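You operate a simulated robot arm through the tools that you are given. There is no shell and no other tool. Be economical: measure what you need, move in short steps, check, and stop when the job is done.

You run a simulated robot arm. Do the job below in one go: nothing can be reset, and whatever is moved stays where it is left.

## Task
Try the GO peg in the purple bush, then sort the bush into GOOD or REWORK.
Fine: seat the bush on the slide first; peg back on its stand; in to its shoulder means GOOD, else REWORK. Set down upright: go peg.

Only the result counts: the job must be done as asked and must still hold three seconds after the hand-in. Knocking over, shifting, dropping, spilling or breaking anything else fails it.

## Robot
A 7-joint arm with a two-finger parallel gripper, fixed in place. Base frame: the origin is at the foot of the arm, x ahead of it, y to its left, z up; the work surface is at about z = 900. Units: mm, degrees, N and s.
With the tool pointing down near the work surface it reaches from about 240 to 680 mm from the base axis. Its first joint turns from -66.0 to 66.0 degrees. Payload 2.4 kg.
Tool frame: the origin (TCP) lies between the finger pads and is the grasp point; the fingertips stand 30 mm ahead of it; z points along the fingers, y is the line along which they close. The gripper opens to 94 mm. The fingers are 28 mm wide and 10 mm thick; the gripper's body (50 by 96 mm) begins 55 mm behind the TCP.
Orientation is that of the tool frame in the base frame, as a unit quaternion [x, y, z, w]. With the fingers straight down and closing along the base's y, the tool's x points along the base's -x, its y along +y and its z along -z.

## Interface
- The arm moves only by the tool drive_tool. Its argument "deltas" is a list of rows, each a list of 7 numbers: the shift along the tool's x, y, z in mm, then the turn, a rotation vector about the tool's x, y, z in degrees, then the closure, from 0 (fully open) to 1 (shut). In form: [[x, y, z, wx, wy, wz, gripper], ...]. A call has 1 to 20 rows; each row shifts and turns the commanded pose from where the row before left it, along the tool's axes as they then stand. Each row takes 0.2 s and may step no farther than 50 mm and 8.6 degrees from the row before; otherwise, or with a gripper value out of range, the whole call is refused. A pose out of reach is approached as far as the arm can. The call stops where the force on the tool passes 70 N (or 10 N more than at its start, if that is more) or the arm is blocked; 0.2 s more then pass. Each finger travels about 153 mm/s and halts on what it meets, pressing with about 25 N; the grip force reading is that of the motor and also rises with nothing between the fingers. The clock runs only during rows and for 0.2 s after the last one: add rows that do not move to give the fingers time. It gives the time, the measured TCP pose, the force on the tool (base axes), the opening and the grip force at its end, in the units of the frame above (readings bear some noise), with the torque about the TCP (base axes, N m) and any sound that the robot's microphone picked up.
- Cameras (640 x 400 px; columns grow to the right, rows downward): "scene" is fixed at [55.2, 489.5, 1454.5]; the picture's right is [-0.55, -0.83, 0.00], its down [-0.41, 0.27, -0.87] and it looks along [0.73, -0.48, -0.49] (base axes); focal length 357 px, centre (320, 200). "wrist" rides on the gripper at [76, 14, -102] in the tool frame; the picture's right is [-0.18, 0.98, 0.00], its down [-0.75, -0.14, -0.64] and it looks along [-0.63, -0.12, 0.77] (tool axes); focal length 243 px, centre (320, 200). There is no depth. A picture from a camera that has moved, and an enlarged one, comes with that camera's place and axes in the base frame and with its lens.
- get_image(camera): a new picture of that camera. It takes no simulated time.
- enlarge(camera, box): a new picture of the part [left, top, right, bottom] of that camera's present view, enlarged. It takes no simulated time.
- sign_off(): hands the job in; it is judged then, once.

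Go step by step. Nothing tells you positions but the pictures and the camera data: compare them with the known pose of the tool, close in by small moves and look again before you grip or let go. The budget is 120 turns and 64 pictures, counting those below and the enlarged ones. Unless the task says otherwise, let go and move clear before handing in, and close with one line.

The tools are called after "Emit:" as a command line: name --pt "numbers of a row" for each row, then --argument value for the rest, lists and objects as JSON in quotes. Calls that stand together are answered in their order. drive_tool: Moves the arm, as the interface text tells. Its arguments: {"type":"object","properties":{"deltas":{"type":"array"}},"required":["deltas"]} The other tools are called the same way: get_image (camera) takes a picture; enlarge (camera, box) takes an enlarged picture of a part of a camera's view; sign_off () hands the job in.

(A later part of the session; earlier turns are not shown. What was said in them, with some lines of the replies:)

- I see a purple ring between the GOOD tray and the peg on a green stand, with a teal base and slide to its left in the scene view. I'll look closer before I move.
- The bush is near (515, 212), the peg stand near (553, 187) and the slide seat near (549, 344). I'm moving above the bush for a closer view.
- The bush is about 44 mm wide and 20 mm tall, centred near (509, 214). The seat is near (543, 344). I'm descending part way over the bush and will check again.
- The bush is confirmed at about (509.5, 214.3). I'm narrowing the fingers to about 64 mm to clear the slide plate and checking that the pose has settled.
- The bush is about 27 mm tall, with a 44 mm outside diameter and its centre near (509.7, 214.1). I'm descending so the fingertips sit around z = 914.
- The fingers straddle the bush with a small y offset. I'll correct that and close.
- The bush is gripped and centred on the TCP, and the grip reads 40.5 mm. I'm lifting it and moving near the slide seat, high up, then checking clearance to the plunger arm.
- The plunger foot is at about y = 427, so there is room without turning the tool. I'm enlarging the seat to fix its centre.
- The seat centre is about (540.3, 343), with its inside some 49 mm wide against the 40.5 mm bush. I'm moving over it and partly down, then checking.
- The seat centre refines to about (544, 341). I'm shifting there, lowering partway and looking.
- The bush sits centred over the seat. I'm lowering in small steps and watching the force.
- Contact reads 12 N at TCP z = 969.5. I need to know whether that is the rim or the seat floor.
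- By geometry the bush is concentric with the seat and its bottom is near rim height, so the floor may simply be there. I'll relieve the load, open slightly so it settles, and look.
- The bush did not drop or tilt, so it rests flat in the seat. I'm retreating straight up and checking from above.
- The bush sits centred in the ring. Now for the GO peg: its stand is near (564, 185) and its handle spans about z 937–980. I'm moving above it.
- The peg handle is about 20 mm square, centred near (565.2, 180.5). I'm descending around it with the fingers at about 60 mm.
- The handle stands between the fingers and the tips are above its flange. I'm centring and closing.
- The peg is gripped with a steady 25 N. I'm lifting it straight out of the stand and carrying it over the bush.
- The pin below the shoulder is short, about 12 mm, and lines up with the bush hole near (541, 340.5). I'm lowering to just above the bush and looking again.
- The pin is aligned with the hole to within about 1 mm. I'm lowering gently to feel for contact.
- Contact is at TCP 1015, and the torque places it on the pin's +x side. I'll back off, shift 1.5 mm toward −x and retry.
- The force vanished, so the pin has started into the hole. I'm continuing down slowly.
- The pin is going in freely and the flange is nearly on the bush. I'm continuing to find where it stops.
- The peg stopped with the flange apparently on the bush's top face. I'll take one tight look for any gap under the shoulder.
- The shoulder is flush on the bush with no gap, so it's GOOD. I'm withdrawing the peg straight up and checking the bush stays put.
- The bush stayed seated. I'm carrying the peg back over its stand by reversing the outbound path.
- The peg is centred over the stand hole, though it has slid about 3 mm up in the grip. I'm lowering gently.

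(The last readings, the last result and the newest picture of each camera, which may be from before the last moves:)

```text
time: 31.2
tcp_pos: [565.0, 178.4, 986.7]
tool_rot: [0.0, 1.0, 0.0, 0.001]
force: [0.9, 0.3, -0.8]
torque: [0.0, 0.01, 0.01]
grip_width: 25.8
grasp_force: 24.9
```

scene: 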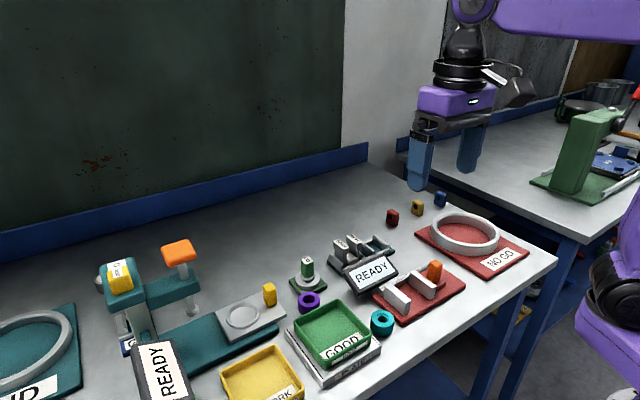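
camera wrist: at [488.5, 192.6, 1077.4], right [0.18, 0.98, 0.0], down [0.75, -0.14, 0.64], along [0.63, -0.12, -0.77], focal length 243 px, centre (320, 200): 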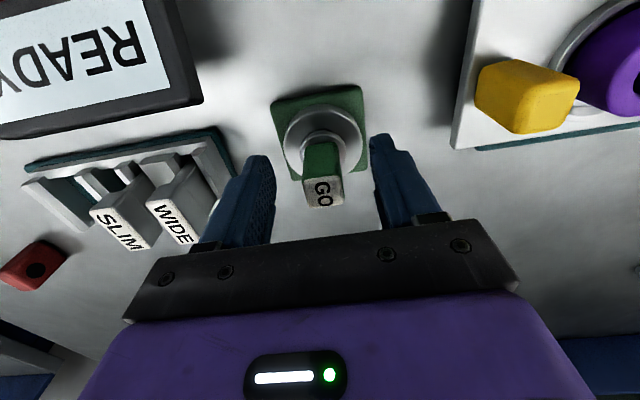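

Emit:
drive_tool --pt "0 0 3 0 0 0 0.9" --pt "0 0 3 0 0 0 0.9" --pt "0 0 0 0 0 0 0.9"

```text
time: 32.0
tcp_pos: [564.5, 179.1, 979.5]
tool_rot: [0.0, 1.0, 0.0, 0.0]
force: [0.7, 0.2, -1.5]
torque: [-0.01, 0.0, -0.02]
grip_width: 25.5
grasp_force: 25.1
```

Emit:
drive_tool --pt "0 0 3 0 0 0 0.9" --pt "0 0 2 0 0 0 0.9" --pt "0 0 1.5 0 0 0 0.9" --pt "0 0 0 0 0 0 0.9" --pt "0 0 0 0 0 0 0.9"

Emit:
enlarge --camera "scene" --box '[280, 240, 340, 300]'

```text
time: 33.2
tcp_pos: [565.3, 179.6, 973.3]
tool_rot: [0.0, 1.0, 0.0, -0.001]
force: [0.2, -0.6, -0.9]
torque: [0.03, 0.01, -0.03]
grip_width: 25.6
grasp_force: 24.7
```

```text
6.67 times, centred on (310, 270) of scene
camera zoom: at [55.2, 489.5, 1454.5], right [-0.55, -0.83, 0.0], down [-0.41, 0.27, -0.87], along [0.73, -0.48, -0.49], focal length 2378 px, centre (387, -267)
```

zoom: 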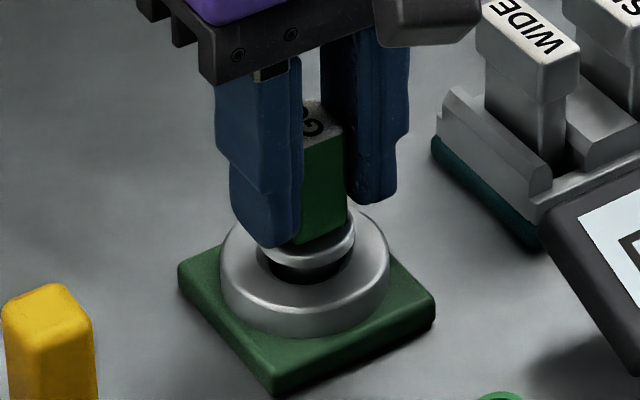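

Emit:
drive_tool --pt "0 0 1.5 0 0 0 0.9" --pt "0 0 1.5 0 0 0 0.9" --pt "0 0 0 0 0 0 0.9" --pt "0 0 0 0 0 0 0.9"

```text
time: 34.2
tcp_pos: [563.6, 178.6, 970.0]
tool_rot: [0.0, 1.0, 0.0, 0.0]
force: [0.5, 0.4, -0.2]
torque: [0.03, 0.02, 0.0]
grip_width: 25.6
grasp_force: 24.7
```

Emit:
drive_tool --pt "0 0 1.5 0 0 0 0.9" --pt "0 0 1.5 0 0 0 0.9" --pt "0 0 0 0 0 0 0.9" --pt "0 0 0 0 0 0 0.9"

Emit:
enlarge --camera "scene" --box '[280, 240, 340, 300]'

```text
time: 35.2
tcp_pos: [564.5, 179.1, 969.4]
tool_rot: [0.0, 1.0, 0.001, 0.001]
force: [2.5, -0.2, 17.0]
torque: [0.01, -0.26, 0.04]
grip_width: 25.8
grasp_force: 24.6
```

```text
6.67 times, centred on (310, 270) of scene
camera zoom: at [54.9, 489.4, 1454.6], right [-0.55, -0.83, 0.0], down [-0.41, 0.27, -0.87], along [0.73, -0.48, -0.49], focal length 2378 px, centre (387, -267)
```

zoom: 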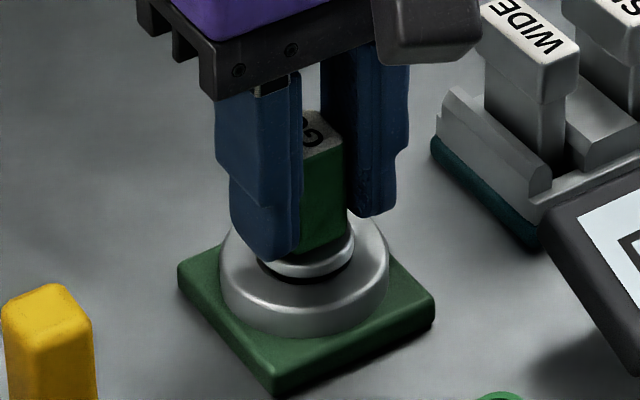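

The flange is on the stand, reading 17 N. I'm relieving the load, opening and checking.

Emit:
drive_tool --pt "0 0 -2 0 0 0 0.9" --pt "0 0 0 0 0 0 0.8" --pt "0 0 0 0 0 0 0.6" --pt "0 0 0 0 0 0 0.4" --pt "0 0 0 0 0 0 0.4"

Emit:
enlarge --camera "scene" --box '[280, 240, 340, 300]'

```text
time: 36.4
tcp_pos: [563.1, 179.5, 969.4]
tool_rot: [0.001, 1.0, 0.0, 0.0]
force: [0.6, -0.2, 0.6]
torque: [-0.02, 0.03, -0.01]
grip_width: 56.5
grasp_force: 0.1
```

```text
6.67 times, centred on (310, 270) of scene
camera zoom: at [55.2, 489.5, 1454.5], right [-0.55, -0.83, 0.0], down [-0.41, 0.27, -0.87], along [0.73, -0.48, -0.49], focal length 2378 px, centre (387, -267)
```

zoom: 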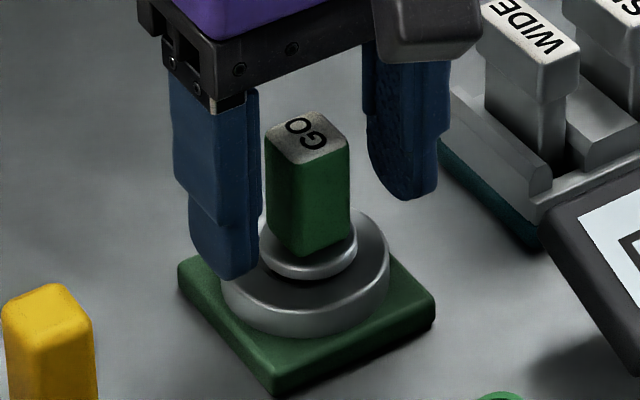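

The peg stands upright on its stand. I'm rising clear and going back above the bush, fingers at about 56 mm.

Emit:
drive_tool --pt "0 0 -25 0 0 0 0.4" --pt "0 0 -35 0 0 0 0.4" --pt "0 0 -35 0 0 0 0.4" --pt "4.5 32.5 0 0 0 0 0.4" --pt "4.5 32.5 0 0 0 0 0.4" --pt "4.5 32.5 0 0 0 0 0.4" --pt "4.5 32.5 0 0 0 0 0.4" --pt "4.5 32.5 0 0 0 0 0.4" --pt "0 0 30 0 0 0 0.4" --pt "0 0 34 0 0 0 0.4" --pt "0 0 0 0 0 0 0.4" --pt "0 0 0 0 0 0 0.4"

Emit:
get_image --camera "wrist"

Emit:
get_image --camera "scene"

```text
time: 39.0
tcp_pos: [538.4, 341.6, 1001.1]
tool_rot: [0.0, 1.0, 0.0, 0.0]
force: [-0.2, 0.3, 0.0]
torque: [-0.01, -0.02, 0.0]
grip_width: 56.6
grasp_force: 0.1
```

```text
17 pictures are left
camera wrist: at [462.7, 355.3, 1104.1], right [0.18, 0.98, 0.0], down [0.75, -0.14, 0.64], along [0.63, -0.12, -0.77], focal length 243 px, centre (320, 200)
```

wrist: 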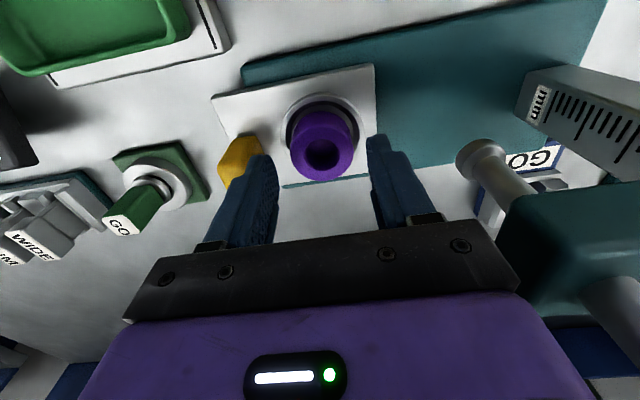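

```text
16 pictures are left
```

scene: 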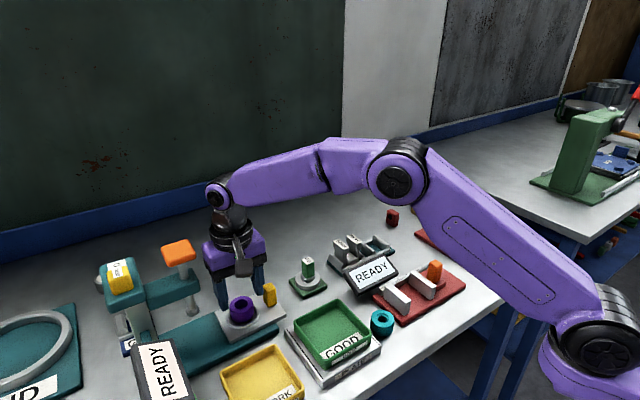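

The bush is between the finger lines. I'm lowering and gripping it as before.

Emit:
drive_tool --pt "0 0 15 0 0 0 0.4" --pt "0 0 14 0 0 0 0.4" --pt "0 0 0 0 0 0 0.4" --pt "0 0 0 0 0 0 0.5" --pt "0 0 0 0 0 0 0.6" --pt "0 0 0 0 0 0 0.6"

Emit:
enlarge --camera "scene" --box '[200, 260, 300, 340]'

```text
time: 40.4
tcp_pos: [538.6, 341.4, 972.7]
tool_rot: [0.0, 1.0, 0.0, 0.0]
force: [0.0, -0.4, 0.4]
torque: [-0.01, 0.02, -0.01]
grip_width: 40.6
grasp_force: 24.8
```

```text
5.00 times, centred on (250, 300) of scene
camera zoom: at [55.2, 489.5, 1454.5], right [-0.55, -0.83, 0.0], down [-0.41, 0.27, -0.87], along [0.73, -0.48, -0.49], focal length 1784 px, centre (670, -300)
```

zoom: 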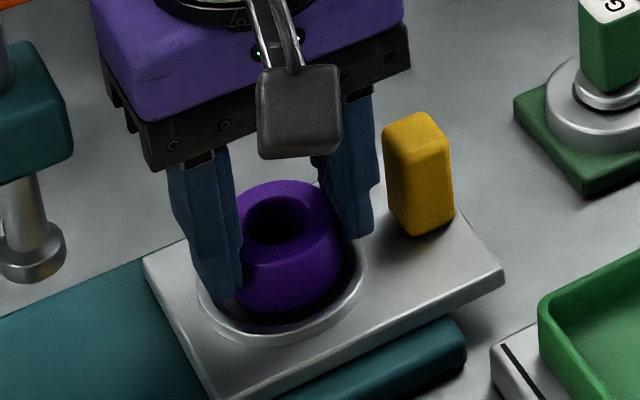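

The bush is gripped. I'm lifting it and moving above the GOOD tray, near (416, 229).

Emit:
drive_tool --pt "0 0 -10 0 0 0 0.6" --pt "0 0 -40 0 0 0 0.6" --pt "0 0 -45 0 0 0 0.6" --pt "25 -22 0 0 0 0 0.6" --pt "25 -22 0 0 0 0 0.6" --pt "25 -22 0 0 0 0 0.6" --pt "25 -22 0 0 0 0 0.6" --pt "25 -23 0 0 0 0 0.6" --pt "0 0 0 0 0 0 0.6" --pt "0 0 0 0 0 0 0.6"

Emit:
get_image --camera "wrist"

Emit:
enlarge --camera "scene" --box '[260, 230, 400, 390]'

```text
time: 42.6
tcp_pos: [416.3, 230.3, 1064.2]
tool_rot: [0.001, 1.0, 0.001, 0.001]
force: [0.0, -0.1, 0.0]
torque: [0.01, 0.01, -0.01]
grip_width: 40.6
grasp_force: 24.9
```

```text
14 pictures are left
camera wrist: at [340.0, 244.7, 1168.8], right [0.18, 0.98, 0.0], down [0.75, -0.14, 0.64], along [0.63, -0.12, -0.77], focal length 243 px, centre (320, 200)
```

wrist: 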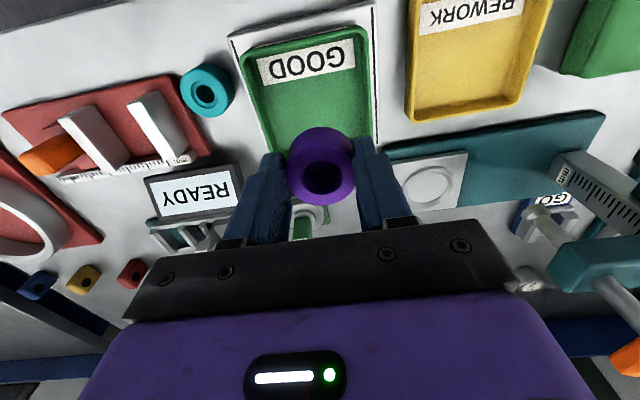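

```text
2.50 times, centred on (330, 310) of scene
camera zoom: at [55.2, 489.5, 1454.5], right [-0.55, -0.83, 0.0], down [-0.41, 0.27, -0.87], along [0.73, -0.48, -0.49], focal length 892 px, centre (295, -75)
```

zoom: 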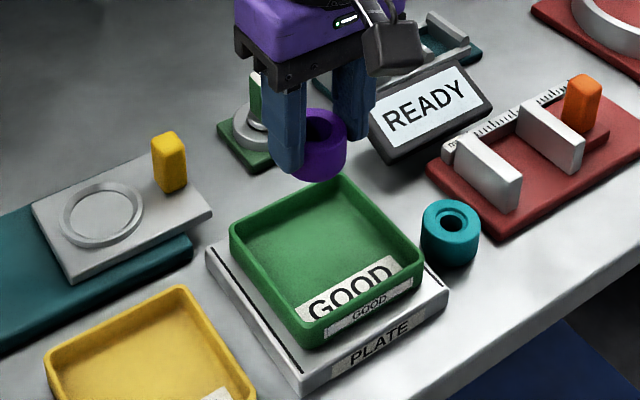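

The tray centre is nearer (413, 221). I'm shifting and descending partway.

Emit:
drive_tool --pt "3 -8 0 0 0 0 0.6" --pt "0 0 25 0 0 0 0.6" --pt "0 0 25 0 0 0 0.6" --pt "0 0 0 0 0 0 0.6" --pt "0 0 0 0 0 0 0.6"

Emit:
get_image --camera "wrist"

Emit:
enlarge --camera "scene" --box '[270, 250, 390, 390]'

```text
time: 43.8
tcp_pos: [411.7, 223.0, 1016.6]
tool_rot: [0.0, 1.0, 0.0, 0.0]
force: [0.4, 0.2, 0.3]
torque: [-0.01, 0.01, -0.03]
grip_width: 40.6
grasp_force: 25.1
```

```text
12 pictures are left
camera wrist: at [335.2, 237.0, 1120.0], right [0.18, 0.98, 0.0], down [0.75, -0.14, 0.64], along [0.63, -0.12, -0.77], focal length 243 px, centre (320, 200)
```

wrist: 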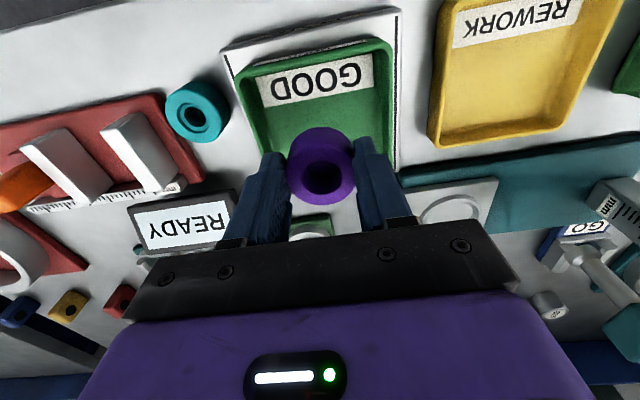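

```text
2.86 times, centred on (330, 320) of scene
camera zoom: at [55.2, 489.5, 1454.5], right [-0.55, -0.83, 0.0], down [-0.41, 0.27, -0.87], along [0.73, -0.48, -0.49], focal length 1019 px, centre (291, -143)
```

zoom: 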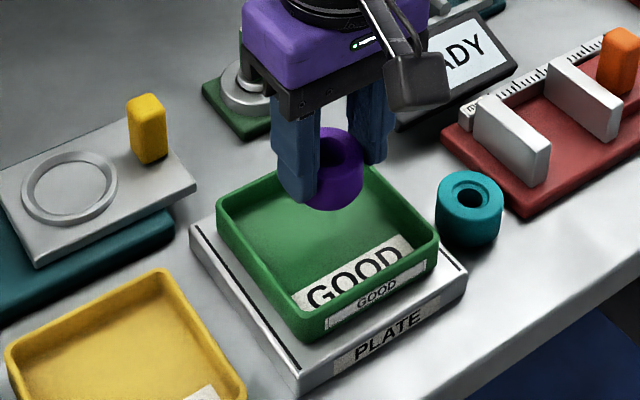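

Dropping straight down lands in the middle of the tray. I'm lowering further.

Emit:
drive_tool --pt "0 0 20 0 0 0 0.6" --pt "0 0 20 0 0 0 0.6" --pt "0 0 4 0 0 0 0.6" --pt "0 0 3 0 0 0 0.6" --pt "0 0 0 0 0 0 0.6"

Emit:
enlarge --camera "scene" --box '[280, 270, 380, 370]'

```text
time: 45.0
tcp_pos: [414.7, 221.6, 967.8]
tool_rot: [0.0, 1.0, 0.0, 0.001]
force: [-0.7, -3.6, 9.5]
torque: [-0.16, 0.0, -0.01]
grip_width: 40.7
grasp_force: 25.4
```

```text
4.00 times, centred on (330, 320) of scene
camera zoom: at [55.1, 489.4, 1454.6], right [-0.55, -0.83, 0.0], down [-0.41, 0.27, -0.87], along [0.73, -0.48, -0.49], focal length 1427 px, centre (280, -280)
```

zoom: 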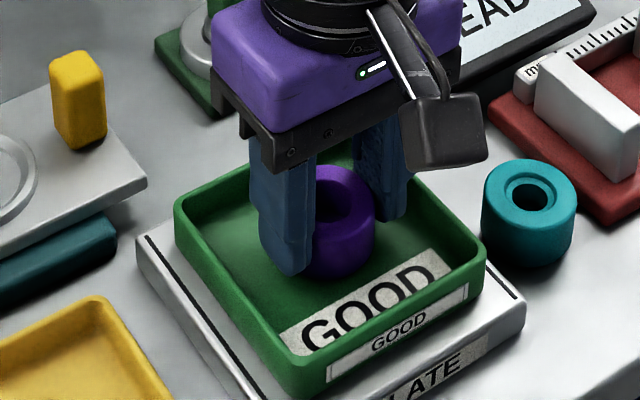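

The bush is on the tray floor, reading 9.5 N. I'm relieving the load, opening and rising.

Emit:
drive_tool --pt "0 0 -1.5 0 0 0 0.6" --pt "0 0 0 0 0 0 0.55" --pt "0 0 0 0 0 0 0.42" --pt "0 0 0 0 0 0 0.42" --pt "0 0 0 0 0 0 0.42"

Emit:
enlarge --camera "scene" --box '[280, 270, 380, 370]'

```text
time: 46.2
tcp_pos: [416.0, 222.3, 970.0]
tool_rot: [0.0, 1.0, 0.0, 0.0]
force: [0.3, -1.1, -0.4]
torque: [-0.03, 0.0, -0.02]
grip_width: 54.6
grasp_force: 0.2
```

```text
4.00 times, centred on (330, 320) of scene
camera zoom: at [55.2, 489.5, 1454.5], right [-0.55, -0.83, 0.0], down [-0.41, 0.27, -0.87], along [0.73, -0.48, -0.49], focal length 1427 px, centre (280, -280)
```

zoom: 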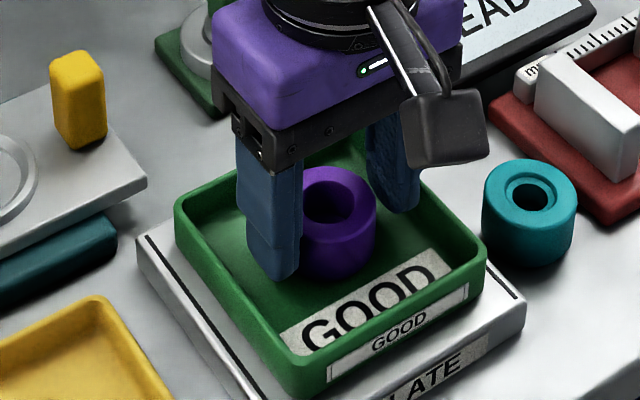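

The bush is free on the tray floor. I'm retreating straight up and checking the whole scene.

Emit:
drive_tool --pt "0 0 -20 0 0 0 0.42" --pt "0 0 -40 0 0 0 0.42" --pt "0 0 -45 0 0 0 0.42" --pt "0 0 -45 0 0 0 0.42" --pt "0 0 -40 0 0 0 0.42" --pt "0 0 0 0 0 0 0.42"

Emit:
get_image --camera "scene"

Emit:
enlarge --camera "scene" --box '[210, 230, 390, 380]'

```text
time: 47.6
tcp_pos: [416.0, 221.5, 1164.6]
tool_rot: [0.0, 1.0, 0.0, 0.0]
force: [-1.7, -0.1, 0.0]
torque: [-0.04, 0.01, -0.02]
grip_width: 54.7
grasp_force: 0.1
```

```text
8 pictures are left
```

scene: 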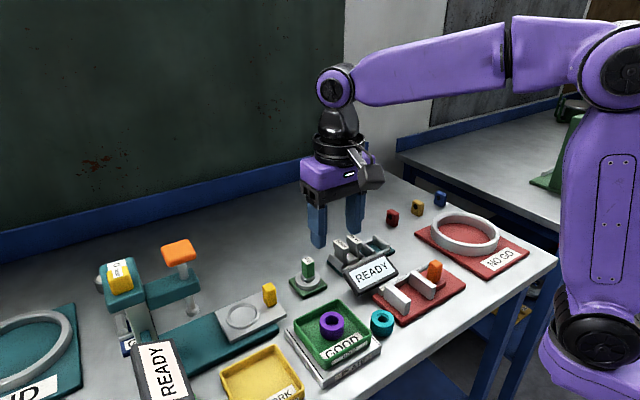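

```text
2.67 times, centred on (300, 305) of scene
camera zoom: at [55.2, 489.5, 1454.5], right [-0.55, -0.83, 0.0], down [-0.41, 0.27, -0.87], along [0.73, -0.48, -0.49], focal length 951 px, centre (373, -80)
```

zoom: 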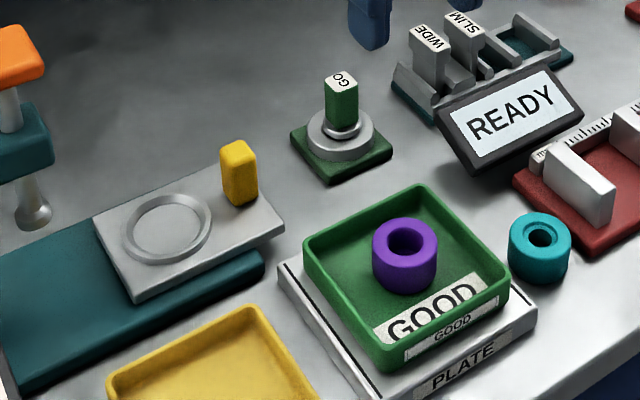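

The bush lies flat in the GOOD tray, the GO peg is upright on its stand, and nothing else has moved. I'm handing in.

Emit:
sign_off

```text
The job is handed in.
```

The GO peg went into the purple bush to its shoulder, so I sorted the bush into GOOD; the peg is back upright on its stand.
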